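You operate a simulated robot arm through the tools that you are given. There is no shell and no other tool. Be economical: measure what you need, move in short steps, check, and stop when the job is done.

You run a simulated two-armed robot. Do the job below in one go: nothing can be reset, and whatever is moved stays where it is left.

Task
On the left half of the bench, fold the blue cloth in half, so that its two short edges meet.
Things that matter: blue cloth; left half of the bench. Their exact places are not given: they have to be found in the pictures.

Only the result counts: the job must be done as asked and must still hold three seconds after the hand-in. Knocking over, shifting, dropping, spilling or breaking anything else fails it. Flat cloth is picked up by pressing the open fingertips on it (5 to 10 N) and closing them slowly along it; thin cloth reads only 2 to 8 mm in the jaws.

Robot
Two 6-joint arms with two-finger parallel grippers on one trunk, on a base that drives. Base frame: it is fixed to the floor where the robot stands at the start and does not move with it; the origin is under the middle of the robot, x ahead of it, y to its left, z up; the surface under the hand at the start is at about z = 850. Readings come in mm, rad, newtons and seconds.
The left shoulder is at the start at [280, 185, 1030], the right one opposite. With the tool pointing down near the work surface each hand reaches from about 560 to 940 mm from the robot's upright axis, wherever it stands, measured 20 degrees to its own side. Places, roughly: left half of the bench [800, 300, 800]. Payload 1.57 kg a hand.
The TCP of each hand is the grasp point between the finger pads, 30 mm short of the fingertips. In the tool frame z runs along the fingers and y along their closing line. The gripper opens to 80 mm. The fingers are 17 mm wide and 12 mm thick; the gripper's body (40 by 82 mm) begins 80 mm behind the TCP.
Orientation is that of the tool frame in the base frame, as [roll, pitch, yaw] about the fixed x, y, z axes, in that order (R = Rz(yaw) Ry(pitch) Rx(roll)). With the fingers straight down and closing along the base's y, the tool's x points along the base's -x, its y along +y and its z along -z.

Tools
- The arms move only by the tool jog_arm. It takes "left_commands", "right_commands" or both (then of equal length, played together; a hand with none holds still); each is a list of rows, each a list of 3 entries, a list of its own where there are three numbers: the gripper command, from -1 (shut) to 1 (fully open), values between in proportion, then the shift along the tool's x, y, z in units of 250 mm (1.0 is 250 mm), then the turn, a rotation vector about the tool's x, y, z in units of 180 degrees (1.0 is 180 degrees). In form: [[jaw, [tx, ty, tz], [ax, ay, az]], ...]. A call has 1 to 20 rows; each row is the pose to reach, as a shift and turn from the pose commanded when the call began, along the tool's axes at that moment. A call with a number of a shift or a turn outside -1 to 1 is refused whole. Each row takes 0.2 s and may step no farther than 50 mm and 0.15 rad from the row before; otherwise, or with a gripper value out of range, the whole call is refused. Where a pose cannot be reached the arm comes as near as it can. A force on the tool above 40 N (or 10 N above the force at the start of the call, whichever is more), or a blocked arm, ends the call early, and 0.2 s more pass. Each finger travels about 153 mm/s and halts on what it meets, pressing with about 33 N; the grip force reading is that of the motor and also rises with nothing between the fingers. The clock runs only during rows and for 0.2 s after the last one: add rows that repeat a pose to give the fingers time. It gives the time, the measured TCP pose, the force on the tool (base axes), the opening and the grip force at its end, in the units of the frame above (readings bear some noise), with the torque about the TCP (base axes, N m) and any sound that the robot's microphone picked up.
- Cameras (640 x 400 px; columns grow to the right, rows downward): "scene" is now at [231.3, 23.7, 1463.5]; the picture's right is [0.31, -0.95, 0.00], its down [-0.75, -0.24, -0.61] and it looks along [0.58, 0.19, -0.79] (base axes); focal length 258 px, centre (320, 200). "left" rides on the left gripper at [72, 7, -122] in its tool frame; the picture's right is [-0.09, 1.00, 0.00], its down [-0.84, -0.08, -0.54] and it looks along [-0.54, -0.05, 0.84] (tool axes); focal length 238 px, centre (320, 200). "right" rides on the right gripper at [72, -7, -122] in its tool frame; the picture's right is [0.09, 1.00, 0.00], its down [-0.84, 0.08, -0.54] and it looks along [-0.54, 0.05, 0.84] (tool axes); focal length 238 px, centre (320, 200).
- camera(camera): a new picture of that camera. No time passes.
- lift_body(by): slides the trunk up (or, below 0, down) by that many mm; the arms and the scene camera ride with it, the base frame stays. It gives what a move gives, with no picture.
- drive_base(legs): drives the robot by 1 to 6 legs, each [ahead, turn to the left] in mm and rad, along the robot's own axes; the way and the turn of a leg run together, so that a leg with both is an arc; at most 1500 mm and 3.142 rad a leg. The arms and the cameras ride along, it lands a little off, and it stops where it bumps. It gives what a move gives.
- head_to(pan, tilt): turns the head with the scene camera to pan (to the left, within 1.501 rad either way) and tilt (down, from -0.506 to 1.204), counted from straight ahead of the robot. It gives what a move gives.
- measure_at(camera, pixels): for up to 12 pixels [column, row] of the newest picture of that camera ("zoom" is the newest enlarged one), the place [x, y, z] in the base frame of the surface seen there, good to about 2 mm. No time passes.
- enlarge(camera, box): a new picture of the part [left, top, right, bottom] of that camera's present view, enlarged. No time passes.
- hand_in(): hands the job in; it is judged then, once.

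Go step by step. Measure first, check grasps and placings, and put right what went wrong. The budget is 80 turns and 70 pictures, counting those below and the enlarged ones. Unless the task says otherwise, let go and move clear before handing in, and close with one line.

The tools are called after "Emit:" as name(argument=value, ...) on one line, values as JSON. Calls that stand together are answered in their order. jog_arm: Moves the arms, as the interface text tells. Its arguments: {"type":"object","properties":{"left_commands":{"type":"array"},"right_commands":{"type":"array"}},"required":[]} The other tools are called the same way: lift_body (by) slides the trunk up or down; drive_base (legs) drives the base; head_to (pan, tilt) turns the head that bears the scene camera; camera (camera) takes a picture; measure_at (camera, pixels) gives the place of the surface under pixels of a picture; enlarge (camera, box) takes an enlarged picture of a part of a camera's view; hand_in () hands the job in.

At the start:

```text
time_s: 0.0
left_ee_pos: [426.8, 380.3, 1090.6]
left_tcp_rot: [-3.141, 0.002, 3.141]
left_contact_force: [0.1, -0.2, 1.1]
left_ft_torque: [0.02, 0.02, 0.0]
left_width: 80.1
left_grip_force: 0.1
right_ee_pos: [600.3, -107.0, 1066.1]
right_tcp_rot: [-3.141, -0.001, -3.141]
right_contact_force: [0.1, 0.2, -0.4]
right_ft_torque: [0.02, 0.0, -0.01]
right_width: 79.7
right_grip_force: 0.0
trunk travel left (down, up): [-725.0, 265.0]
robot x, y, heading: [-3.1, 1.3, 0.005]
head pan, tilt: [0.312, 0.916]
```

scene: 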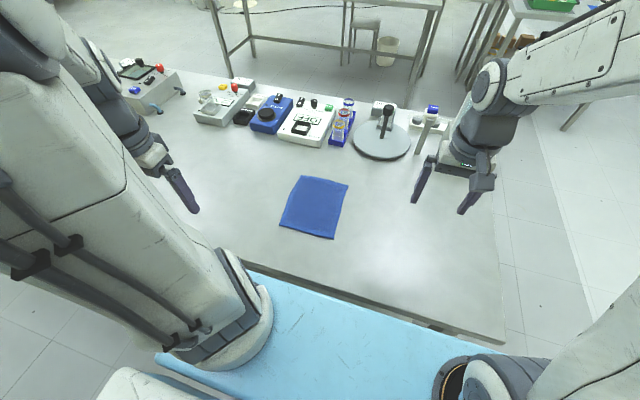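
right: 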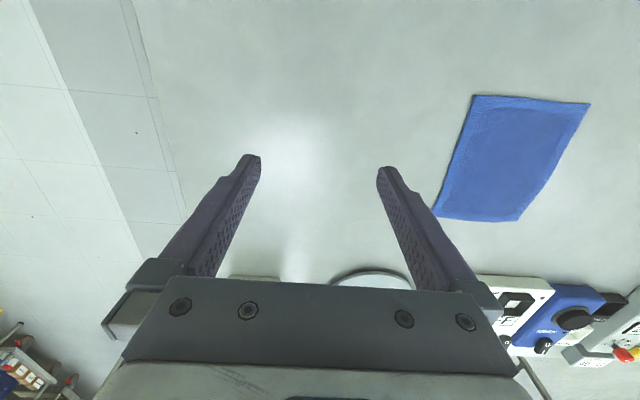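
left: 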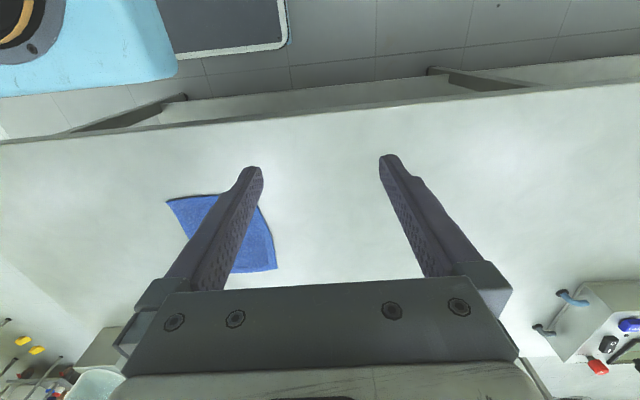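

The blue cloth is seen in the scene picture with corners near (302,176), (348,184), (333,239), (280,226). I measure the corners and the bench around it.

Emit:
enlarge(camera="scene", box=[250, 160, 378, 240])

Emit:
measure_at(camera="scene", pixels=[[303, 177], [347, 185], [333, 238], [281, 225], [315, 207], [260, 200], [380, 220], [300, 260], [250, 272], [420, 322]])

```text
5.00 times, centred on (314, 200) of scene
```

zoom: 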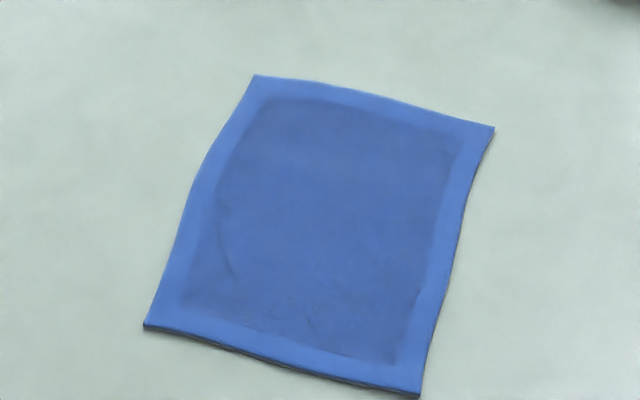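

```text
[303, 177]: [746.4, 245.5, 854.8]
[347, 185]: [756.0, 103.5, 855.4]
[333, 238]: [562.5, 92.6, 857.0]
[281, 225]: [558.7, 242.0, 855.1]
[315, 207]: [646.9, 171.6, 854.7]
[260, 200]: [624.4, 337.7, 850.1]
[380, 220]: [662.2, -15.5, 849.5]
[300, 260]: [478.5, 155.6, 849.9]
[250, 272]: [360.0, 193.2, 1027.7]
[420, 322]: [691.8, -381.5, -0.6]
```

The cloth lies with its short edges along y (x≈560 near, x≈750 far). I refine the corners in the zoom and look at the nearby objects.

Emit:
measure_at(camera="zoom", pixels=[[256, 79], [490, 129], [417, 390], [148, 323], [375, 98], [285, 360], [200, 180], [455, 250], [320, 230], [250, 60], [520, 130]])

Emit:
measure_at(camera="scene", pixels=[[380, 157], [386, 108], [342, 112], [341, 142], [305, 138], [268, 125], [415, 150], [235, 250], [440, 325], [470, 335]])

```text
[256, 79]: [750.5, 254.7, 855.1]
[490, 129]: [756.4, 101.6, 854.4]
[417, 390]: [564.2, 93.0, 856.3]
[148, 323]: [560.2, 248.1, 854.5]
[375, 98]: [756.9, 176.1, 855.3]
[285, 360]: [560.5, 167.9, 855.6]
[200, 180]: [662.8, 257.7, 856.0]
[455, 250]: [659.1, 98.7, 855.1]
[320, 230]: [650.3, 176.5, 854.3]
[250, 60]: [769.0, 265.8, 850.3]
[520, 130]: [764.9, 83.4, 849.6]
```

```text
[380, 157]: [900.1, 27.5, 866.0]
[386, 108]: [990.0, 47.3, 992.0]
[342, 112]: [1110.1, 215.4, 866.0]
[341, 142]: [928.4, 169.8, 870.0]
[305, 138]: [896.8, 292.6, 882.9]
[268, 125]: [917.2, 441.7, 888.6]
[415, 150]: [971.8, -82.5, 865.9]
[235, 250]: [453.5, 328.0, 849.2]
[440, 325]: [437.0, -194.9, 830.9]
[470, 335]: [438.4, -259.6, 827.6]
```

The bench is at z≈850 and the cloth top at ≈855; far edge is x≈750–757, y 101–254, near edge x≈560, y 93–248. I will grip the far edge near both corners and fold towards the robot; first bring both hands over at height.

Emit:
jog_arm(left_commands=[[-0.5, [-0.133, -0.05, 0], [0, 0, 0]], [-0.5, [-0.267, -0.1, 0], [0, 0, 0]], [-0.5, [-0.4, -0.15, 0], [0, 0, 0]], [-0.5, [-0.533, -0.2, 0], [0, 0, 0]], [-0.5, [-0.667, -0.25, 0], [0, 0, 0]], [-0.5, [-0.8, -0.3, 0], [0, 0, 0]]], right_commands=[[-0.5, [-0.101, 0.156, 0], [0, 0, 0]], [-0.5, [-0.203, 0.312, 0], [0, 0, 0]], [-0.5, [-0.304, 0.468, 0], [0, 0, 0]], [-0.5, [-0.405, 0.624, 0], [0, 0, 0]], [-0.5, [-0.507, 0.78, 0], [0, 0, 0]], [-0.5, [-0.608, 0.936, 0], [0, 0, 0]]])

```text
time_s: 1.4
left_ee_pos: [626.9, 304.0, 1089.6]
left_tcp_rot: [-3.141, 0.0, 3.141]
left_contact_force: [-0.6, -0.8, -0.5]
left_ft_torque: [0.05, -0.06, -0.02]
left_width: 20.0
left_grip_force: 0.2
right_ee_pos: [751.2, 128.2, 1064.7]
right_tcp_rot: [-3.141, -0.001, -3.141]
right_contact_force: [-1.0, 0.4, 1.2]
right_ft_torque: [-0.02, -0.06, 0.0]
right_width: 20.0
right_grip_force: 0.0
trunk travel left (down, up): [-725.0, 265.0]
robot x, y, heading: [-0.6, 0.3, 0.003]
head pan, tilt: [0.312, 0.916]
```

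Both hands moved as commanded. Now bring the left beside the right and lower both to tips about 40 mm over the cloth.

Emit:
jog_arm(left_commands=[[-0.5, [-0.1, -0.06, 0.136], [0, 0, 0]], [-0.5, [-0.2, -0.12, 0.272], [0, 0, 0]], [-0.5, [-0.3, -0.18, 0.408], [0, 0, 0]], [-0.5, [-0.4, -0.24, 0.544], [0, 0, 0]], [-0.5, [-0.5, -0.3, 0.68], [0, 0, 0]]], right_commands=[[-0.5, [0, 0, 0.116], [0, 0, 0]], [-0.5, [0, 0, 0.232], [0, 0, 0]], [-0.5, [0, 0, 0.348], [0, 0, 0]], [-0.5, [0, 0, 0.464], [0, 0, 0]], [-0.5, [0, 0, 0.58], [0, 0, 0]]])

Emit:
camera(camera="scene")

Emit:
camera(camera="left")

Emit:
camera(camera="right")

```text
time_s: 2.6
left_ee_pos: [751.4, 230.8, 918.6]
left_tcp_rot: [3.142, 0.003, 3.141]
left_contact_force: [-0.1, -0.7, 0.1]
left_ft_torque: [0.01, -0.02, 0.01]
left_width: 20.1
left_grip_force: 0.1
right_ee_pos: [751.1, 128.0, 921.0]
right_tcp_rot: [-3.14, 0.0, -3.141]
right_contact_force: [1.2, -0.1, -0.4]
right_ft_torque: [0.01, -0.02, 0.0]
right_width: 20.0
right_grip_force: 0.2
trunk travel left (down, up): [-725.0, 265.0]
robot x, y, heading: [0.7, -2.3, 0.007]
head pan, tilt: [0.312, 0.916]
```

```text
65 pictures are left
```

scene: 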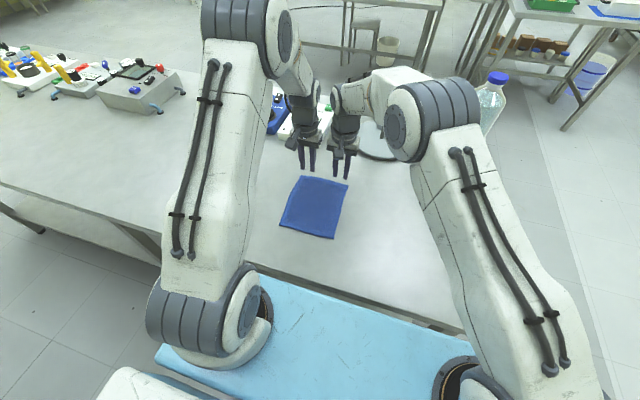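

```text
64 pictures are left
```

left: 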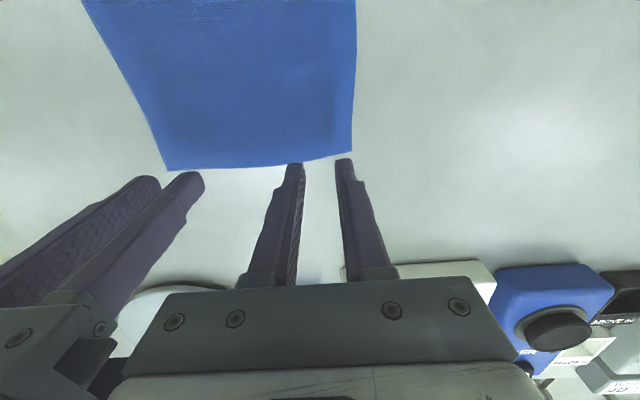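

```text
63 pictures are left
```

right: 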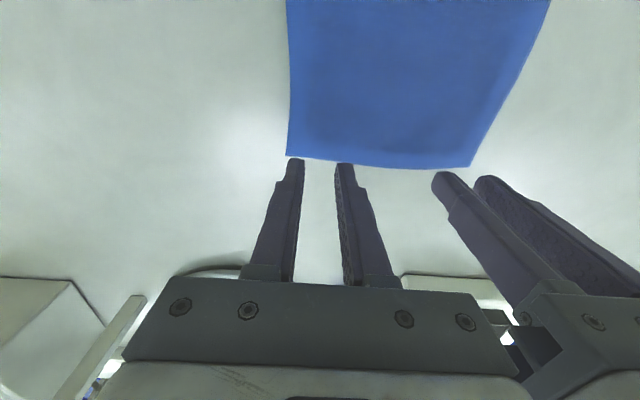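

Both hands hang beside each other over the far edge. I measure the corner places from the hand cameras: left picture (352,150), (165,168), right picture (288,155), (470,165).

Emit:
measure_at(camera="left", pixels=[[349, 147], [167, 166], [260, 163], [353, 60]])

Emit:
measure_at(camera="right", pixels=[[291, 152], [468, 163], [380, 163], [291, 60]])

```text
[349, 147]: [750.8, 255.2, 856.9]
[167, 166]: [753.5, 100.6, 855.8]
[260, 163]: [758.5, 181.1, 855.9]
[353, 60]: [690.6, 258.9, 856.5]
```

```text
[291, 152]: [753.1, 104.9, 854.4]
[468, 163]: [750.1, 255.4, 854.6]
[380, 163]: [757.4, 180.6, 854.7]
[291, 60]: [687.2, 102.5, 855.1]
```

The corners agree. I lower to just above the cloth with a 3 mm shift inward.

Emit:
jog_arm(left_commands=[[-0.5, [0.012, 0, 0.06], [0, 0, 0]], [-0.5, [0.012, 0, 0.12], [0, 0, 0]], [-0.5, [0.012, 0, 0.128], [0, 0, 0]], [-0.5, [0.012, 0, 0.136], [0, 0, 0]]], right_commands=[[-0.5, [0.012, 0, 0.06], [0, 0, 0]], [-0.5, [0.012, 0, 0.12], [0, 0, 0]], [-0.5, [0.012, 0, 0.132], [0, 0, 0]], [-0.5, [0.012, 0, 0.144], [0, 0, 0]]])

```text
time_s: 3.6
left_ee_pos: [748.1, 229.7, 885.7]
left_tcp_rot: [3.141, 0.002, -3.141]
left_contact_force: [-1.2, 0.3, 0.6]
left_ft_torque: [-0.01, -0.01, 0.01]
left_width: 19.9
left_grip_force: 0.0
right_ee_pos: [747.4, 126.5, 885.3]
right_tcp_rot: [3.141, 0.0, 3.141]
right_contact_force: [-0.1, -0.8, 1.1]
right_ft_torque: [0.02, 0.01, 0.02]
right_width: 20.0
right_grip_force: 0.1
trunk travel left (down, up): [-725.0, 265.0]
robot x, y, heading: [1.0, -0.5, -0.001]
head pan, tilt: [0.312, 0.916]
```

No contact yet. I lower 2 mm further.

Emit:
jog_arm(left_commands=[[-0.5, [0, 0, 0.004], [0, 0, 0]], [-0.5, [0, 0, 0.008], [0, 0, 0]], [-0.5, [0, 0, 0.008], [0, 0, 0]]], right_commands=[[-0.5, [0, 0, 0.004], [0, 0, 0]], [-0.5, [0, 0, 0.008], [0, 0, 0]], [-0.5, [0, 0, 0.008], [0, 0, 0]]])

```text
time_s: 4.4
left_ee_pos: [747.4, 229.2, 883.9]
left_tcp_rot: [-3.141, 0.001, -3.139]
left_contact_force: [-0.1, -0.1, 0.9]
left_ft_torque: [-0.04, -0.01, 0.01]
left_width: 20.0
left_grip_force: 0.1
right_ee_pos: [748.7, 127.3, 885.0]
right_tcp_rot: [-3.141, 0.003, 3.141]
right_contact_force: [-1.5, 1.4, 5.1]
right_ft_torque: [0.02, 0.04, -0.02]
right_width: 20.1
right_grip_force: 0.2
trunk travel left (down, up): [-725.0, 265.0]
robot x, y, heading: [-0.4, -2.2, -0.001]
head pan, tilt: [0.312, 0.916]
```

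The right touches (5 N), the left barely. Left 1.5 mm and right 0.5 mm further.

Emit:
jog_arm(left_commands=[[-0.5, [0, 0, 0.004], [0, 0, 0]], [-0.5, [0, 0, 0.006], [0, 0, 0]], [-0.5, [0, 0, 0.006], [0, 0, 0]]], right_commands=[[-0.5, [0, 0, 0.001], [0, 0, 0]], [-0.5, [0, 0, 0.002], [0, 0, 0]], [-0.5, [0, 0, 0.002], [0, 0, 0]]])

```text
time_s: 5.2
left_ee_pos: [748.4, 230.5, 883.2]
left_tcp_rot: [-3.141, 0.002, -3.141]
left_contact_force: [-1.0, -1.8, 7.8]
left_ft_torque: [-0.11, 0.05, 0.01]
left_width: 20.0
left_grip_force: 0.1
right_ee_pos: [747.4, 127.4, 884.2]
right_tcp_rot: [-3.141, 0.001, 3.141]
right_contact_force: [1.3, 1.6, 5.2]
right_ft_torque: [0.08, 0.0, 0.01]
right_width: 20.1
right_grip_force: 0.5
trunk travel left (down, up): [-725.0, 265.0]
robot x, y, heading: [-0.0, 2.9, 0.002]
head pan, tilt: [0.312, 0.916]
```

Left 7.8 N and right 5.2 N: good pressing forces. I close both slowly.

Emit:
jog_arm(left_commands=[[-0.55, [0, 0, 0], [0, 0, 0]], [-0.6, [0, 0, 0], [0, 0, 0]], [-0.65, [0, 0, 0], [0, 0, 0]], [-0.7, [0, 0, 0], [0, 0, 0]], [-0.75, [0, 0, 0], [0, 0, 0]], [-0.8, [0, 0, 0], [0, 0, 0]], [-0.85, [0, 0, 0], [0, 0, 0]], [-0.9, [0, 0, 0], [0, 0, 0]], [-0.95, [0, 0, 0], [0, 0, 0]], [-1, [0, 0, 0], [0, 0, 0]], [-1, [0, 0, 0], [0, 0, 0]]], right_commands=[[-0.55, [0, 0, 0.002], [0, 0, 0]], [-0.6, [0, 0, 0.002], [0, 0, 0]], [-0.65, [0, 0, 0.002], [0, 0, 0]], [-0.7, [0, 0, 0.002], [0, 0, 0]], [-0.75, [0, 0, 0.002], [0, 0, 0]], [-0.8, [0, 0, 0.002], [0, 0, 0]], [-0.85, [0, 0, 0.002], [0, 0, 0]], [-0.9, [0, 0, 0.002], [0, 0, 0]], [-0.95, [0, 0, 0.002], [0, 0, 0]], [-1, [0, 0, 0.002], [0, 0, 0]], [-1, [0, 0, 0.002], [0, 0, 0]]])

Emit:
camera(camera="left")

Emit:
camera(camera="right")

```text
time_s: 7.6
left_ee_pos: [747.7, 230.5, 884.5]
left_tcp_rot: [-3.14, 0.001, 3.141]
left_contact_force: [0.5, -0.4, 8.6]
left_ft_torque: [0.0, -0.01, 0.0]
left_width: 0.0
left_grip_force: 21.5
right_ee_pos: [747.5, 126.8, 882.5]
right_tcp_rot: [3.14, 0.003, 3.14]
right_contact_force: [0.3, 0.0, 11.9]
right_ft_torque: [0.01, -0.02, -0.02]
right_width: 0.0
right_grip_force: 21.4
trunk travel left (down, up): [-725.0, 265.0]
robot x, y, heading: [-1.1, 1.1, -0.002]
head pan, tilt: [0.312, 0.916]
```

```text
62 pictures are left
```

left: 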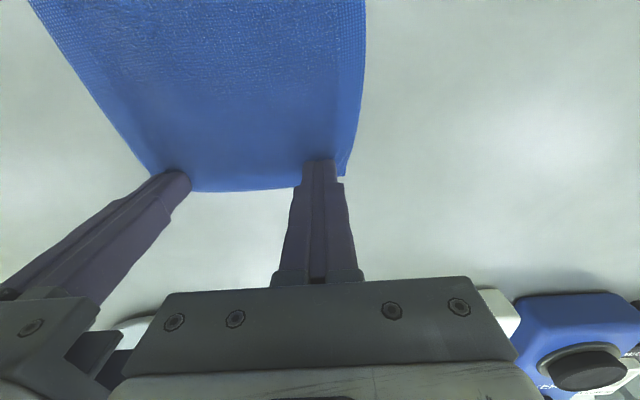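

```text
61 pictures are left
```

right: 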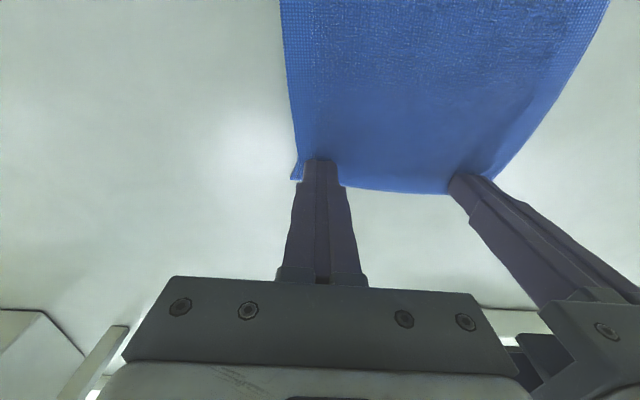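

Both jaws shut to 0.0 mm, so they slid over the cloth without gathering it. I will instead turn both hands 90° and close across the edge (outer finger just beyond the edge, inner one dragging cloth against it); first lift, turn and open to 50 mm.

Emit:
jog_arm(left_commands=[[-1, [0, 0, -0.1], [0, 0, 0]], [-1, [0, 0, -0.2], [0, 0, 0]], [-1, [0, 0, -0.2], [0, 0, 0.0455]], [-1, [0, 0, -0.2], [0, 0, 0.0909]], [-1, [0, 0, -0.2], [0, 0, 0.1364]], [-1, [0, 0, -0.2], [0, 0, 0.1818]], [-1, [0, 0, -0.2], [0, 0, 0.2273]], [-1, [0, 0, -0.2], [0, 0, 0.2727]], [-1, [0, 0, -0.2], [0, 0, 0.3182]], [-1, [0, 0, -0.2], [0, 0, 0.3636]], [-1, [0, 0, -0.2], [0, 0, 0.4091]], [-1, [0, 0, -0.2], [0, 0, 0.4545]], [0.25, [0, 0, -0.2], [0, 0, 0.5]], [0.25, [0, 0, -0.2], [0, 0, 0.5]]], right_commands=[[-1, [0, 0, -0.1], [0, 0, 0]], [-1, [0, 0, -0.2], [0, 0, 0]], [-1, [0, 0, -0.2], [0, 0, -0.0455]], [-1, [0, 0, -0.2], [0, 0, -0.0909]], [-1, [0, 0, -0.2], [0, 0, -0.1364]], [-1, [0, 0, -0.2], [0, 0, -0.1818]], [-1, [0, 0, -0.2], [0, 0, -0.2273]], [-1, [0, 0, -0.2], [0, 0, -0.2727]], [-1, [0, 0, -0.2], [0, 0, -0.3182]], [-1, [0, 0, -0.2], [0, 0, -0.3636]], [-1, [0, 0, -0.2], [0, 0, -0.4091]], [-1, [0, 0, -0.2], [0, 0, -0.4545]], [0.25, [0, 0, -0.2], [0, 0, -0.5]], [0.25, [0, 0, -0.2], [0, 0, -0.5]]])

Emit:
camera(camera="left")

Emit:
camera(camera="right")

```text
time_s: 10.6
left_ee_pos: [748.4, 229.6, 932.7]
left_tcp_rot: [3.14, 0.0, 1.569]
left_contact_force: [-0.2, -0.6, -0.5]
left_ft_torque: [-0.02, -0.05, 0.03]
left_width: 50.2
left_grip_force: 0.1
right_ee_pos: [748.0, 126.5, 932.3]
right_tcp_rot: [3.14, 0.0, -1.569]
right_contact_force: [-0.5, -0.4, -0.2]
right_ft_torque: [-0.01, 0.04, -0.02]
right_width: 50.3
right_grip_force: 0.1
trunk travel left (down, up): [-725.0, 265.0]
robot x, y, heading: [-3.3, -0.2, 0.001]
head pan, tilt: [0.312, 0.916]
```

```text
60 pictures are left
```

left: 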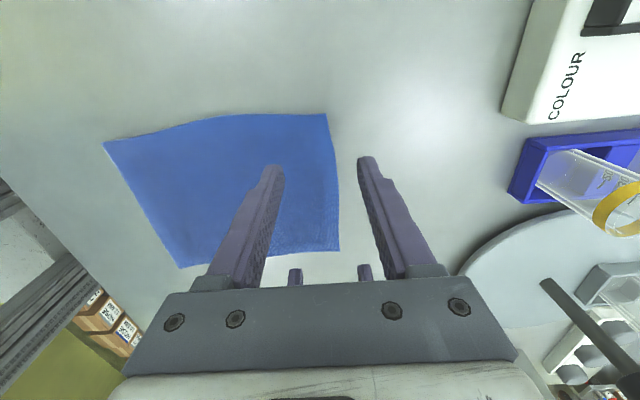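

```text
59 pictures are left
```

right: 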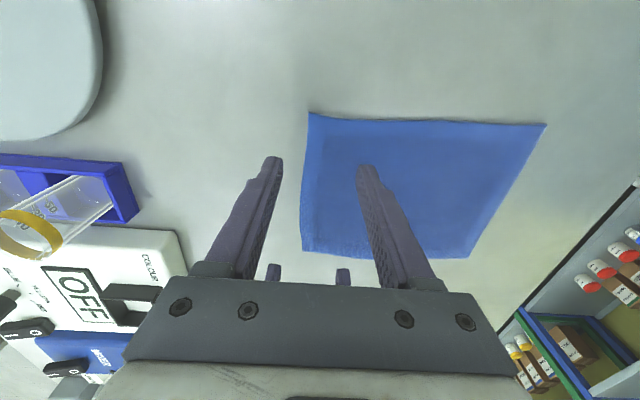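

The turned hands straddle the far edge. I re-measure the corners.

Emit:
measure_at(camera="left", pixels=[[324, 116], [333, 170], [337, 247], [107, 144], [180, 264], [150, 220]])

Emit:
measure_at(camera="right", pixels=[[311, 115], [305, 180], [304, 248], [543, 126], [470, 255]])

```text
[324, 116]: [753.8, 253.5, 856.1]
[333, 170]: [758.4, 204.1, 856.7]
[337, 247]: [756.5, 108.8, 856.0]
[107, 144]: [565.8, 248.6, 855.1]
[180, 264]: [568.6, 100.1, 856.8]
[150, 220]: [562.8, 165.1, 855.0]
```

```text
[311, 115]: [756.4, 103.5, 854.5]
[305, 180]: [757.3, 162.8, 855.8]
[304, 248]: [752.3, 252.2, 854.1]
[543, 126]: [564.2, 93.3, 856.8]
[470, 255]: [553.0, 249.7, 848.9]
```

The cloth is unmoved: edge x≈756–757. I set 40 mm opening, a slight tilt so the inner finger sits 3 mm higher, centre at x≈743, and go down to just above contact.

Emit:
jog_arm(left_commands=[[0, [0, -0.02, 0], [0.019, 0, 0]], [0, [0, -0.02, 0.09], [0.019, 0, 0]], [0, [0, -0.02, 0.16], [0.019, 0, 0]], [0, [0, -0.02, 0.184], [0.019, 0, 0]], [0, [0, -0.02, 0.184], [0.019, 0, 0]]], right_commands=[[0, [0, 0.02, 0], [-0.019, 0, 0]], [0, [0, 0.02, 0.09], [-0.019, 0, 0]], [0, [0, 0.02, 0.16], [-0.019, 0, 0]], [0, [0, 0.02, 0.18], [-0.019, 0, 0]], [0, [0, 0.02, 0.18], [-0.019, 0, 0]]])

Emit:
camera(camera="left")

Emit:
camera(camera="right")

```text
time_s: 11.8
left_ee_pos: [744.5, 230.3, 886.4]
left_tcp_rot: [-3.081, -0.001, 1.57]
left_contact_force: [0.1, 0.4, 0.0]
left_ft_torque: [-0.01, -0.01, -0.02]
left_width: 39.8
left_grip_force: 0.0
right_ee_pos: [742.4, 126.1, 888.7]
right_tcp_rot: [3.083, -0.001, -1.571]
right_contact_force: [0.5, 0.5, -0.1]
right_ft_torque: [0.08, 0.01, 0.0]
right_width: 40.2
right_grip_force: 0.1
trunk travel left (down, up): [-725.0, 265.0]
robot x, y, heading: [-2.7, -1.2, -0.002]
head pan, tilt: [0.312, 0.916]
```

```text
58 pictures are left
```

left: 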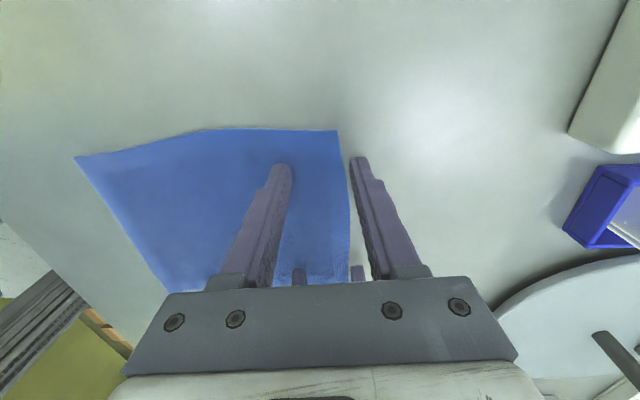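

```text
57 pictures are left
```

right: 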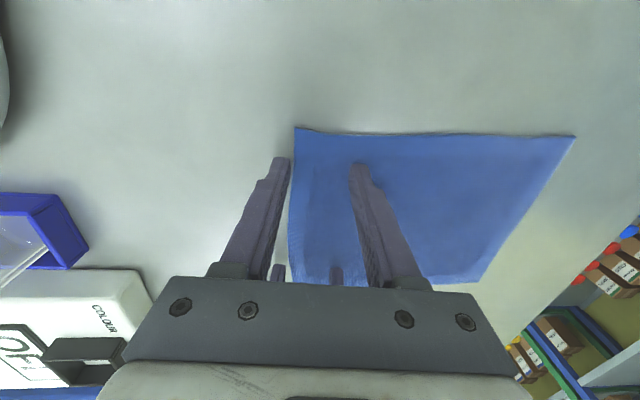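

The outer fingers are just off the edge and the inner ones over the cloth, as wanted. I lower gently: left 3 mm, right 5 mm.

Emit:
jog_arm(left_commands=[[0, [0, 0, 0.006], [0, 0, 0]], [0, [0, 0, 0.012], [0, 0, 0]], [0, [0, 0, 0.012], [0, 0, 0]]], right_commands=[[0, [0, 0, 0.01], [0, 0, 0]], [0, [0, 0, 0.02], [0, 0, 0]], [0, [0, 0, 0.02], [0, 0, 0]]])

```text
time_s: 12.6
left_ee_pos: [743.7, 230.4, 885.5]
left_tcp_rot: [-3.083, 0.002, 1.571]
left_contact_force: [0.0, -0.6, 0.3]
left_ft_torque: [-0.02, -0.03, 0.03]
left_width: 40.0
left_grip_force: 0.2
right_ee_pos: [741.8, 125.9, 883.5]
right_tcp_rot: [3.084, 0.0, -1.57]
right_contact_force: [-0.7, -0.5, 7.2]
right_ft_torque: [0.0, -0.06, 0.0]
right_width: 39.4
right_grip_force: 0.1
trunk travel left (down, up): [-725.0, 265.0]
robot x, y, heading: [-0.3, -0.2, -0.003]
head pan, tilt: [0.312, 0.916]
```

The right presses at 7 N; the left is not yet touching. I lower the left 2.5 mm.

Emit:
jog_arm(left_commands=[[0, [0, 0, 0.005], [0, 0, 0]], [0, [0, 0, 0.01], [0, 0, 0]], [0, [0, 0, 0.01], [0, 0, 0]]])

```text
time_s: 13.4
left_ee_pos: [742.6, 229.8, 881.3]
left_tcp_rot: [-3.083, 0.0, 1.57]
left_contact_force: [1.2, 0.7, 4.9]
left_ft_torque: [0.0, 0.09, 0.0]
left_width: 39.8
left_grip_force: 0.0
right_ee_pos: [743.2, 127.6, 883.8]
right_tcp_rot: [3.084, -0.001, -1.57]
right_contact_force: [0.1, 1.2, 9.4]
right_ft_torque: [0.05, -0.17, 0.02]
right_width: 39.7
right_grip_force: 0.0
trunk travel left (down, up): [-725.0, 265.0]
robot x, y, heading: [1.5, 2.1, 0.001]
head pan, tilt: [0.312, 0.916]
```

Left 5 N, right 9 N. I press the left 0.5 mm more and close both slowly.

Emit:
jog_arm(left_commands=[[0, [0, 0, 0.003], [0, 0, 0]], [-0.06, [0, 0, 0.003], [0, 0, 0]], [-0.12, [0, 0, 0.003], [0, 0, 0]], [-0.18, [0, 0, 0.003], [0, 0, 0]], [-0.24, [0, 0, 0.003], [0, 0, 0]], [-0.3, [0, 0, 0.003], [0, 0, 0]], [-0.36, [0, 0, 0.003], [0, 0, 0]], [-0.42, [0, 0, 0.003], [0, 0, 0]], [-0.48, [0, 0, 0.003], [0, 0, 0]], [-0.54, [0, 0, 0.003], [0, 0, 0]], [-0.6, [0, 0, 0.003], [0, 0, 0]], [-0.66, [0, 0, 0.003], [0, 0, 0]], [-0.72, [0, 0, 0.003], [0, 0, 0]], [-0.78, [0, 0, 0.003], [0, 0, 0]], [-0.84, [0, 0, 0.003], [0, 0, 0]], [-0.9, [0, 0, 0.003], [0, 0, 0]], [-0.96, [0, 0, 0.003], [0, 0, 0]], [-1, [0, 0, 0.003], [0, 0, 0]], [-1, [0, 0, 0.003], [0, 0, 0]]], right_commands=[[0, [0, 0, 0], [0, 0, 0]], [-0.06, [0, 0, 0], [0, 0, 0]], [-0.12, [0, 0, 0], [0, 0, 0]], [-0.18, [0, 0, 0], [0, 0, 0]], [-0.24, [0, 0, 0], [0, 0, 0]], [-0.3, [0, 0, 0], [0, 0, 0]], [-0.36, [0, 0, 0], [0, 0, 0]], [-0.42, [0, 0, 0], [0, 0, 0]], [-0.48, [0, 0, 0], [0, 0, 0]], [-0.54, [0, 0, 0], [0, 0, 0]], [-0.6, [0, 0, 0], [0, 0, 0]], [-0.66, [0, 0, 0], [0, 0, 0]], [-0.72, [0, 0, 0], [0, 0, 0]], [-0.78, [0, 0, 0], [0, 0, 0]], [-0.84, [0, 0, 0], [0, 0, 0]], [-0.9, [0, 0, 0], [0, 0, 0]], [-0.96, [0, 0, 0], [0, 0, 0]], [-1, [0, 0, 0], [0, 0, 0]], [-1, [0, 0, 0], [0, 0, 0]]])

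Emit:
camera(camera="left")

Emit:
camera(camera="right")

```text
time_s: 17.4
left_ee_pos: [742.0, 228.4, 881.5]
left_tcp_rot: [-3.084, -0.002, 1.57]
left_contact_force: [-5.7, 0.3, 29.8]
left_ft_torque: [0.03, 0.37, 0.04]
left_width: 5.9
left_grip_force: 25.8
right_ee_pos: [742.2, 127.4, 882.9]
right_tcp_rot: [3.082, 0.0, -1.572]
right_contact_force: [-0.8, 1.7, 1.9]
right_ft_torque: [0.02, 0.04, 0.02]
right_width: 6.5
right_grip_force: 25.8
trunk travel left (down, up): [-725.0, 265.0]
robot x, y, heading: [0.3, -2.0, 0.004]
head pan, tilt: [0.312, 0.916]
```

```text
56 pictures are left
```

left: 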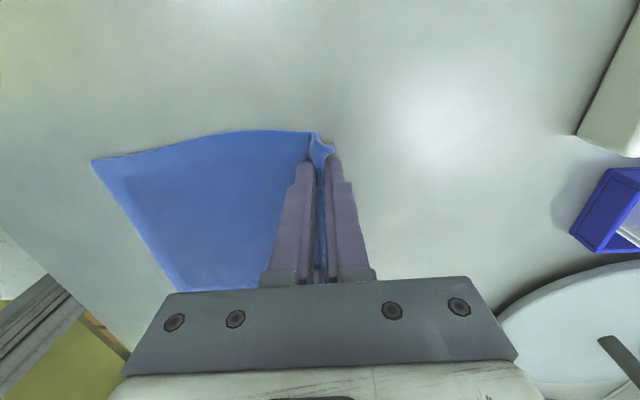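

```text
55 pictures are left
```

right: 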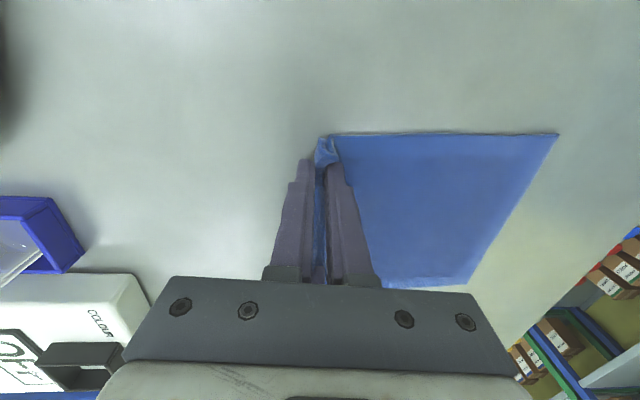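

Both jaws hold cloth (5.9 and 6.5 mm). I lift 50 mm while moving slightly toward the robot and look.

Emit:
jog_arm(left_commands=[[-1, [0, -0.01, -0.04], [0, 0, 0]], [-1, [0, -0.02, -0.08], [0, 0, 0]], [-1, [0, -0.04, -0.12], [0, 0, 0]], [-1, [0, -0.06, -0.16], [0, 0, 0]], [-1, [0, -0.08, -0.2], [0, 0, 0]]], right_commands=[[-1, [0, 0.01, -0.04], [0, 0, 0]], [-1, [0, 0.02, -0.08], [0, 0, 0]], [-1, [0, 0.04, -0.12], [0, 0, 0]], [-1, [0, 0.06, -0.16], [0, 0, 0]], [-1, [0, 0.08, -0.2], [0, 0, 0]]])

Emit:
camera(camera="left")

Emit:
enlarge(camera="scene", box=[240, 120, 400, 220])

```text
time_s: 18.6
left_ee_pos: [726.7, 231.2, 932.0]
left_tcp_rot: [-3.084, 0.0, 1.57]
left_contact_force: [0.1, -1.3, -0.6]
left_ft_torque: [-0.01, 0.01, -0.01]
left_width: 4.8
left_grip_force: 24.8
right_ee_pos: [725.9, 124.7, 933.1]
right_tcp_rot: [3.081, 0.0, -1.57]
right_contact_force: [0.7, 1.9, 0.3]
right_ft_torque: [0.06, -0.01, 0.04]
right_width: 5.7
right_grip_force: 26.0
trunk travel left (down, up): [-725.0, 265.0]
robot x, y, heading: [0.3, -0.6, -0.001]
head pan, tilt: [0.312, 0.916]
```

```text
54 pictures are left
```

left: 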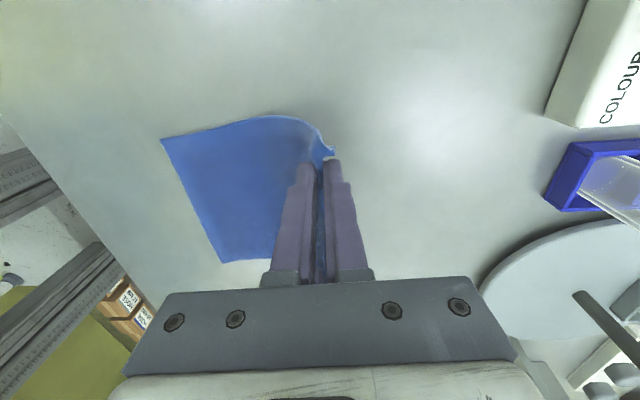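

```text
4.00 times, centred on (320, 170) of scene
```

zoom: 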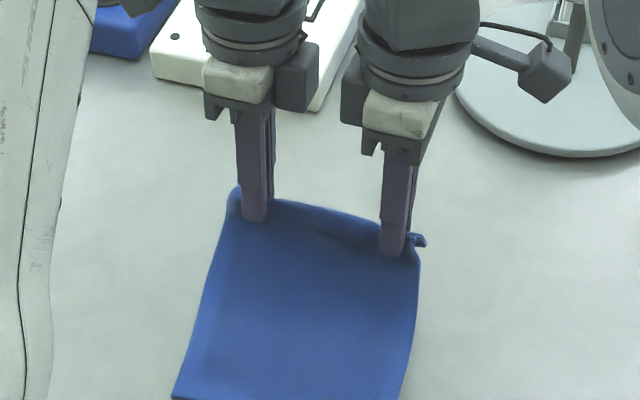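

The edge is held cleanly in both hands, pointing up. Now I carry it in an arc over the fold line (x≈657) toward the robot, tilting fingers forward as I go, and check part-way.

Emit:
jog_arm(left_commands=[[-1, [0, -0.044, -0.017], [-0.01, 0, 0]], [-1, [0, -0.088, -0.033], [-0.019, 0, 0]], [-1, [0, -0.144, -0.046], [-0.033, 0, 0]], [-1, [0, -0.2, -0.058], [-0.047, 0, 0]], [-1, [0, -0.262, -0.06], [-0.06, 0, 0]], [-1, [0, -0.323, -0.061], [-0.074, 0, 0]], [-1, [0, -0.382, -0.045], [-0.088, 0, 0]], [-1, [0, -0.44, -0.028], [-0.102, 0, 0]], [-1, [0, -0.44, -0.028], [-0.102, 0, 0]]], right_commands=[[-1, [0, 0.044, -0.017], [0.01, 0, 0]], [-1, [0, 0.088, -0.033], [0.019, 0, 0]], [-1, [0, 0.144, -0.046], [0.033, 0, 0]], [-1, [0, 0.2, -0.058], [0.047, 0, 0]], [-1, [0, 0.262, -0.06], [0.06, 0, 0]], [-1, [0, 0.323, -0.061], [0.074, 0, 0]], [-1, [0, 0.382, -0.045], [0.088, 0, 0]], [-1, [0, 0.44, -0.028], [0.102, 0, 0]], [-1, [0, 0.44, -0.028], [0.102, 0, 0]]])

Emit:
camera(camera="left")

Emit:
camera(camera="right")

Emit:
enlarge(camera="scene", box=[220, 130, 412, 250])

```text
time_s: 20.6
left_ee_pos: [616.8, 230.5, 944.8]
left_tcp_rot: [2.88, 0.0, 1.571]
left_contact_force: [-0.5, -1.1, -0.2]
left_ft_torque: [0.01, 0.06, 0.0]
left_width: 3.9
left_grip_force: 25.0
right_ee_pos: [616.8, 125.1, 947.9]
right_tcp_rot: [-2.882, -0.001, -1.57]
right_contact_force: [0.3, 0.0, -0.2]
right_ft_torque: [0.02, 0.02, 0.0]
right_width: 5.8
right_grip_force: 25.8
trunk travel left (down, up): [-725.0, 265.0]
robot x, y, heading: [1.1, 3.3, -0.001]
head pan, tilt: [0.312, 0.916]
```

```text
52 pictures are left
```

left: 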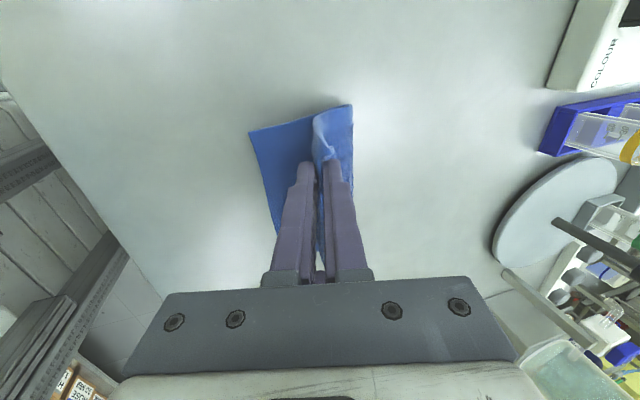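

```text
51 pictures are left
```

right: 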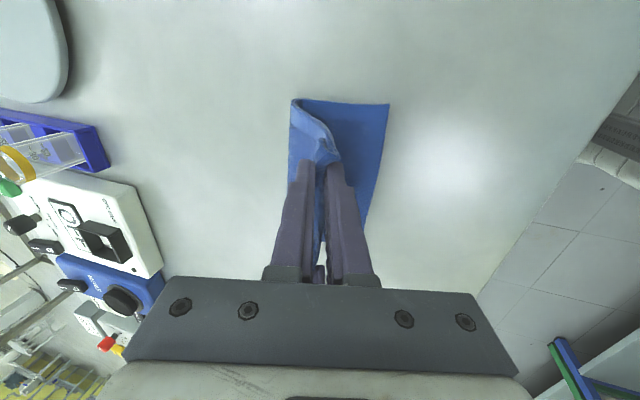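

```text
3.33 times, centred on (316, 190) of scene
```

zoom: 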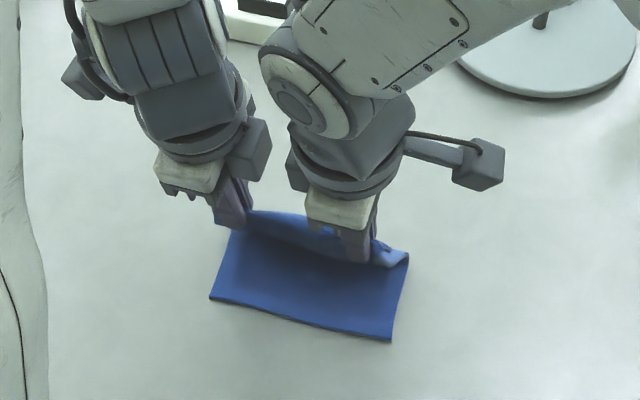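

The flap hangs folding over nicely. I check that the near edge stays (zoom (212,297), (390,338)) before going on.

Emit:
measure_at(camera="zoom", pixels=[[214, 296], [388, 335], [300, 317]])

Emit:
measure_at(camera="left", pixels=[[252, 133], [352, 106], [353, 150], [335, 120], [315, 118]])

Emit:
measure_at(camera="right", pixels=[[388, 105], [293, 100], [325, 145], [335, 150]])

```text
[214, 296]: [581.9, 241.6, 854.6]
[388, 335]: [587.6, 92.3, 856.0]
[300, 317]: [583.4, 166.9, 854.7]
```

```text
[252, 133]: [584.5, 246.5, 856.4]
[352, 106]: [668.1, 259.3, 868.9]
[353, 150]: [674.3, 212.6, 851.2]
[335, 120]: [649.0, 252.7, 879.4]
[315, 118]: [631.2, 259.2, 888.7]
```

```text
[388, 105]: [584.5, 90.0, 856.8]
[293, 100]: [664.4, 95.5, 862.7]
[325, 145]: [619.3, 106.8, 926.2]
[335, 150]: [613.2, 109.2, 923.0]
```

The cloth was drawn about 22 mm away (near edge now x≈584), so the held edge must land at x≈584. I lower with the tips ending at x≈597, z≈863.

Emit:
jog_arm(left_commands=[[-1, [0, -0.049, 0.034], [-0.014, 0, 0]], [-1, [0, -0.098, 0.068], [-0.028, 0, 0]], [-1, [0, -0.129, 0.104], [-0.042, 0, 0]], [-1, [0, -0.159, 0.139], [-0.056, 0, 0]], [-1, [0, -0.175, 0.161], [-0.064, 0, 0]], [-1, [0, -0.19, 0.183], [-0.072, 0, 0]], [-1, [0, -0.19, 0.183], [-0.072, 0, 0]]], right_commands=[[-1, [0, 0.049, 0.034], [0.014, 0, 0]], [-1, [0, 0.098, 0.068], [0.028, 0, 0]], [-1, [0, 0.129, 0.104], [0.042, 0, 0]], [-1, [0, 0.159, 0.139], [0.056, 0, 0]], [-1, [0, 0.175, 0.161], [0.064, 0, 0]], [-1, [0, 0.19, 0.183], [0.072, 0, 0]], [-1, [0, 0.19, 0.183], [0.072, 0, 0]]])

Emit:
camera(camera="left")

Emit:
camera(camera="right")

Emit:
enlarge(camera="scene", box=[220, 150, 412, 270])

```text
time_s: 22.0
left_ee_pos: [622.7, 223.8, 998.3]
left_tcp_rot: [2.7, 0.01, 1.564]
left_contact_force: [-4.8, -8.7, -11.5]
left_ft_torque: [-0.13, 0.27, -0.16]
left_width: 4.3
left_grip_force: 25.1
left hand out of reach, approached as far as the arm can: row 1, 2, 3, 4, 5, 6
right_ee_pos: [588.7, 134.0, 900.9]
right_tcp_rot: [-2.648, 0.019, -1.568]
right_contact_force: [5.2, 9.5, 10.5]
right_ft_torque: [0.28, -0.21, 0.03]
right_width: 4.5
right_grip_force: 25.3
trunk travel left (down, up): [-725.0, 265.0]
robot x, y, heading: [1.1, 3.1, -0.004]
head pan, tilt: [0.312, 0.916]
stopped in row 6 (right hand): the force on the tool passed its limit at 40 N (the readings are from after the stop); the commanded pose is now the measured one
```

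```text
49 pictures are left
```

left: 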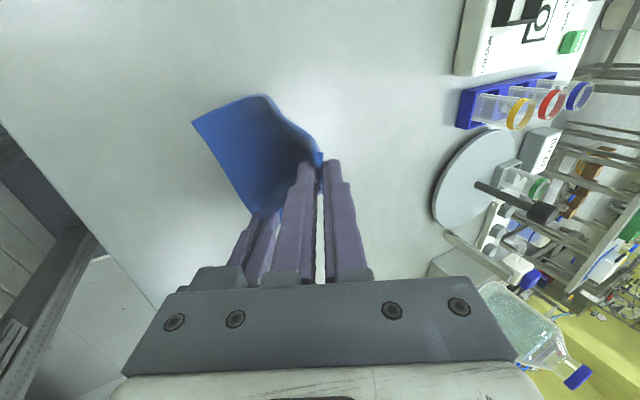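

```text
48 pictures are left
```

right: 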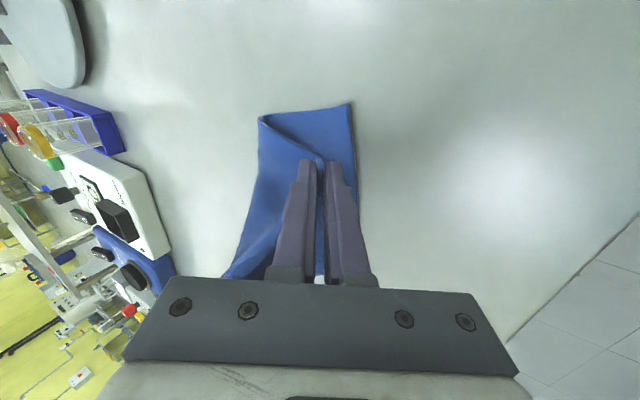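

```text
3.33 times, centred on (316, 210) of scene
```

zoom: 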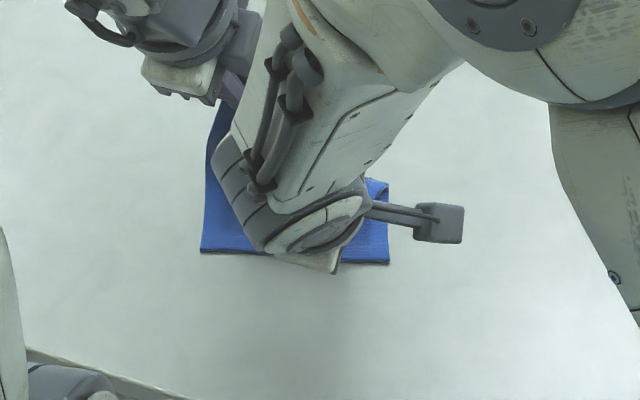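

The left hand could not reach that close in with the tilt and rose to z≈998, stretching the cloth; both still hold (4.3, 4.5 mm). I untilt both hands and bring them level again at z≈945, x≈612.

Emit:
jog_arm(left_commands=[[-1, [0.004, -0.021, 0.029], [0.023, 0, 0]], [-1, [0.008, -0.043, 0.058], [0.047, 0, 0]], [-1, [0.012, -0.065, 0.087], [0.07, 0, 0]], [-1, [0.016, -0.086, 0.116], [0.093, 0, 0]], [-1, [0.02, -0.108, 0.145], [0.117, 0, 0]], [-1, [0.024, -0.129, 0.174], [0.14, 0, 0]], [-1, [0.024, -0.129, 0.174], [0.14, 0, 0]]], right_commands=[[-1, [0.006, -0.028, -0.019], [-0.026, 0, 0]], [-1, [0.012, -0.055, -0.037], [-0.052, 0, 0]], [-1, [0.018, -0.083, -0.056], [-0.078, 0, 0]], [-1, [0.024, -0.11, -0.074], [-0.105, 0, 0]], [-1, [0.03, -0.138, -0.093], [-0.131, 0, 0]], [-1, [0.036, -0.166, -0.111], [-0.157, 0, 0]], [-1, [0.036, -0.166, -0.111], [-0.157, 0, 0]]])

Emit:
camera(camera="left")

Emit:
camera(camera="right")

```text
time_s: 23.6
left_ee_pos: [613.9, 230.6, 948.4]
left_tcp_rot: [3.137, 0.008, 1.567]
left_contact_force: [0.7, 0.4, 0.3]
left_ft_torque: [-0.01, -0.06, 0.0]
left_width: 4.1
left_grip_force: 24.5
left hand out of reach, approached as far as the arm can: row 1
right_ee_pos: [611.5, 122.0, 942.9]
right_tcp_rot: [3.135, 0.013, -1.569]
right_contact_force: [0.5, -1.2, -0.3]
right_ft_torque: [0.01, -0.07, 0.0]
right_width: 4.2
right_grip_force: 25.3
trunk travel left (down, up): [-725.0, 265.0]
robot x, y, heading: [-4.4, 4.0, -0.001]
head pan, tilt: [0.312, 0.916]
```

```text
46 pictures are left
```

left: 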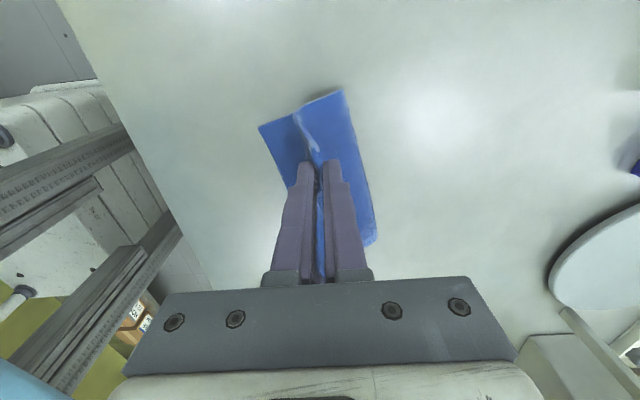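

```text
45 pictures are left
```

right: 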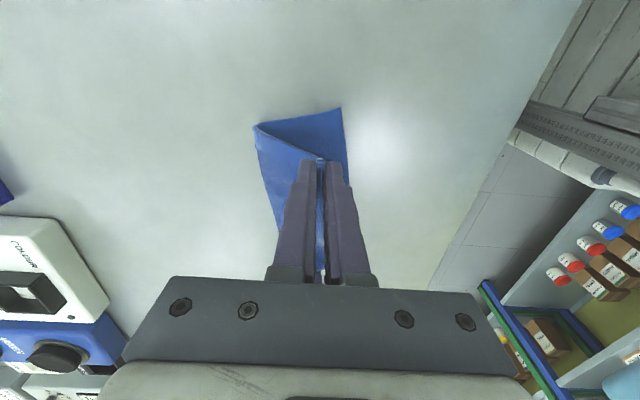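

Level again, both holding. I measure the near edge and fold line now.

Emit:
measure_at(camera="left", pixels=[[261, 127], [288, 185], [340, 92], [372, 240], [360, 160], [295, 115], [303, 155]])

Emit:
measure_at(camera="right", pixels=[[339, 110], [256, 128], [262, 170], [346, 170], [310, 157]])

Emit:
enlarge(camera="scene", box=[220, 130, 412, 250])

```text
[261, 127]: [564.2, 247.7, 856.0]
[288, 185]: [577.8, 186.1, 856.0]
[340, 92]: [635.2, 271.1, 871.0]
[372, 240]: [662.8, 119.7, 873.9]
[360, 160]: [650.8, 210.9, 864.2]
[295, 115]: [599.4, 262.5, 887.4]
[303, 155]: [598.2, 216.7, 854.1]
```

```text
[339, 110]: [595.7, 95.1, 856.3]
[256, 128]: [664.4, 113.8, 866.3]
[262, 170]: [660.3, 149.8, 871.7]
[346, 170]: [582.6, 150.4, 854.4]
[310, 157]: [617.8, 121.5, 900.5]
```

```text
3.33 times, centred on (316, 190) of scene
```

zoom: 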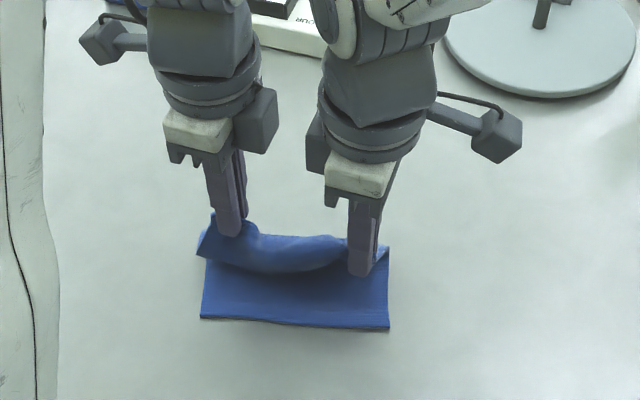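

The lower half has turned by about 12° (near edge from (564,248) to (596,95)), so I match it: yaw both hands 12° and aim the left tip at x≈581 and the right tip at x≈603. First a partial step to test the left arm's reach.

Emit:
jog_arm(left_commands=[[-1, [-0.004, -0.032, 0.046], [0, 0, -0.017]], [-1, [-0.008, -0.064, 0.092], [0, 0, -0.033]], [-1, [-0.008, -0.064, 0.092], [0, 0, -0.033]]], right_commands=[[-1, [0, 0.006, 0.036], [0, 0, -0.017]], [-1, [0, 0.012, 0.072], [0, 0, -0.033]], [-1, [0, 0.012, 0.072], [0, 0, -0.033]]])

```text
time_s: 24.4
left_ee_pos: [598.7, 228.4, 922.8]
left_tcp_rot: [3.134, 0.009, 1.67]
left_contact_force: [-0.7, -0.6, -0.1]
left_ft_torque: [0.03, -0.04, -0.03]
left_width: 4.0
left_grip_force: 25.2
right_ee_pos: [609.1, 122.3, 925.4]
right_tcp_rot: [3.14, 0.012, -1.464]
right_contact_force: [0.0, 0.1, -0.9]
right_ft_torque: [0.03, -0.03, -0.05]
right_width: 4.5
right_grip_force: 24.4
trunk travel left (down, up): [-725.0, 265.0]
robot x, y, heading: [3.1, -0.7, 0.001]
head pan, tilt: [0.312, 0.916]
```

Reached. I continue down to tips at z≈863.

Emit:
jog_arm(left_commands=[[-1, [0, -0.024, 0.04], [0, 0, -0.011]], [-1, [-0.001, -0.048, 0.08], [0, 0, -0.022]], [-1, [-0.002, -0.071, 0.12], [0, 0, -0.033]], [-1, [-0.002, -0.071, 0.12], [0, 0, -0.033]]], right_commands=[[-1, [-0.001, 0.008, 0.043], [0, 0, -0.011]], [-1, [-0.002, 0.016, 0.086], [0, 0, -0.022]], [-1, [-0.003, 0.024, 0.128], [0, 0, -0.033]], [-1, [-0.003, 0.024, 0.128], [0, 0, -0.033]]])

Emit:
camera(camera="left")

Emit:
camera(camera="right")

Emit:
enlarge(camera="scene", box=[220, 150, 412, 270])

```text
time_s: 25.4
left_ee_pos: [581.6, 226.5, 893.0]
left_tcp_rot: [3.137, 0.01, 1.773]
left_contact_force: [0.2, -0.1, 0.7]
left_ft_torque: [0.05, -0.01, -0.04]
left_width: 3.9
left_grip_force: 24.6
right_ee_pos: [602.8, 121.4, 893.2]
right_tcp_rot: [3.14, 0.013, -1.363]
right_contact_force: [0.2, -0.4, 0.8]
right_ft_torque: [0.02, 0.0, -0.09]
right_width: 4.3
right_grip_force: 24.8
trunk travel left (down, up): [-725.0, 265.0]
robot x, y, heading: [-2.8, 3.1, 0.001]
head pan, tilt: [0.312, 0.916]
```

```text
43 pictures are left
```

left: 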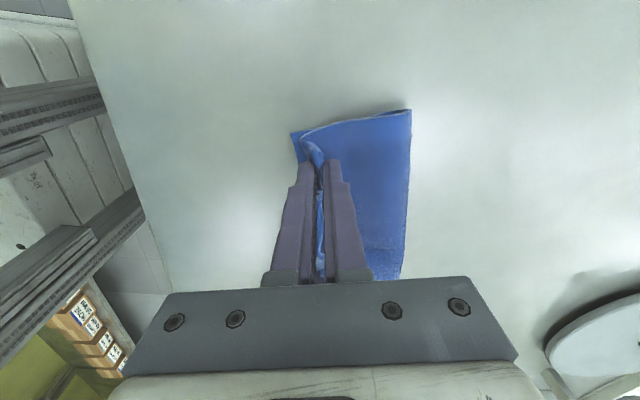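

```text
42 pictures are left
```

right: 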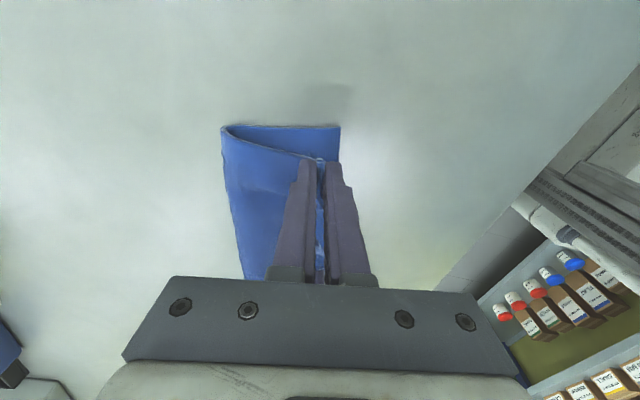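

```text
3.33 times, centred on (316, 210) of scene
```

zoom: 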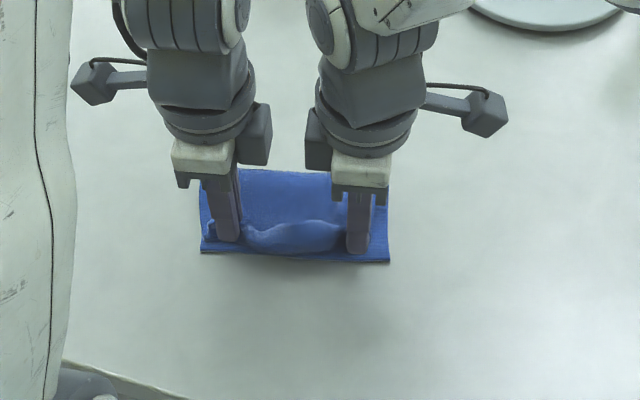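

The flap lies nearly over the lower half. I measure the lower corners and flap edge: left picture (294,133), (303,140), right picture (339,128), (330,160).

Emit:
measure_at(camera="left", pixels=[[294, 135], [303, 137], [310, 150], [408, 113], [404, 240], [298, 158]])

Emit:
measure_at(camera="right", pixels=[[337, 130], [324, 157], [337, 150], [225, 132], [238, 230], [280, 148]])

Emit:
measure_at(camera="zoom", pixels=[[203, 249], [388, 260], [290, 258], [245, 228], [290, 224], [335, 222]])

```text
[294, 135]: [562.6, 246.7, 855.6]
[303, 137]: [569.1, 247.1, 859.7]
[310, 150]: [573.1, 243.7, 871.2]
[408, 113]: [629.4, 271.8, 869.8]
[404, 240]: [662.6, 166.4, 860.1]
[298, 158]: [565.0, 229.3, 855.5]
```

```text
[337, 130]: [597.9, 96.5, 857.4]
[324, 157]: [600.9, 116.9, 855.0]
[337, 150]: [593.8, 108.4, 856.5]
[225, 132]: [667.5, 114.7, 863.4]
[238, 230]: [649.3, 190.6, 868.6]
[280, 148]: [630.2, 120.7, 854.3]
```

```text
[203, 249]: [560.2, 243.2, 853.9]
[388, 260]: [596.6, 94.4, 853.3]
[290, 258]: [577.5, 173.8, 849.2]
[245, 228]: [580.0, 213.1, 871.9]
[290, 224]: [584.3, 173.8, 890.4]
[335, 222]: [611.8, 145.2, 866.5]
```

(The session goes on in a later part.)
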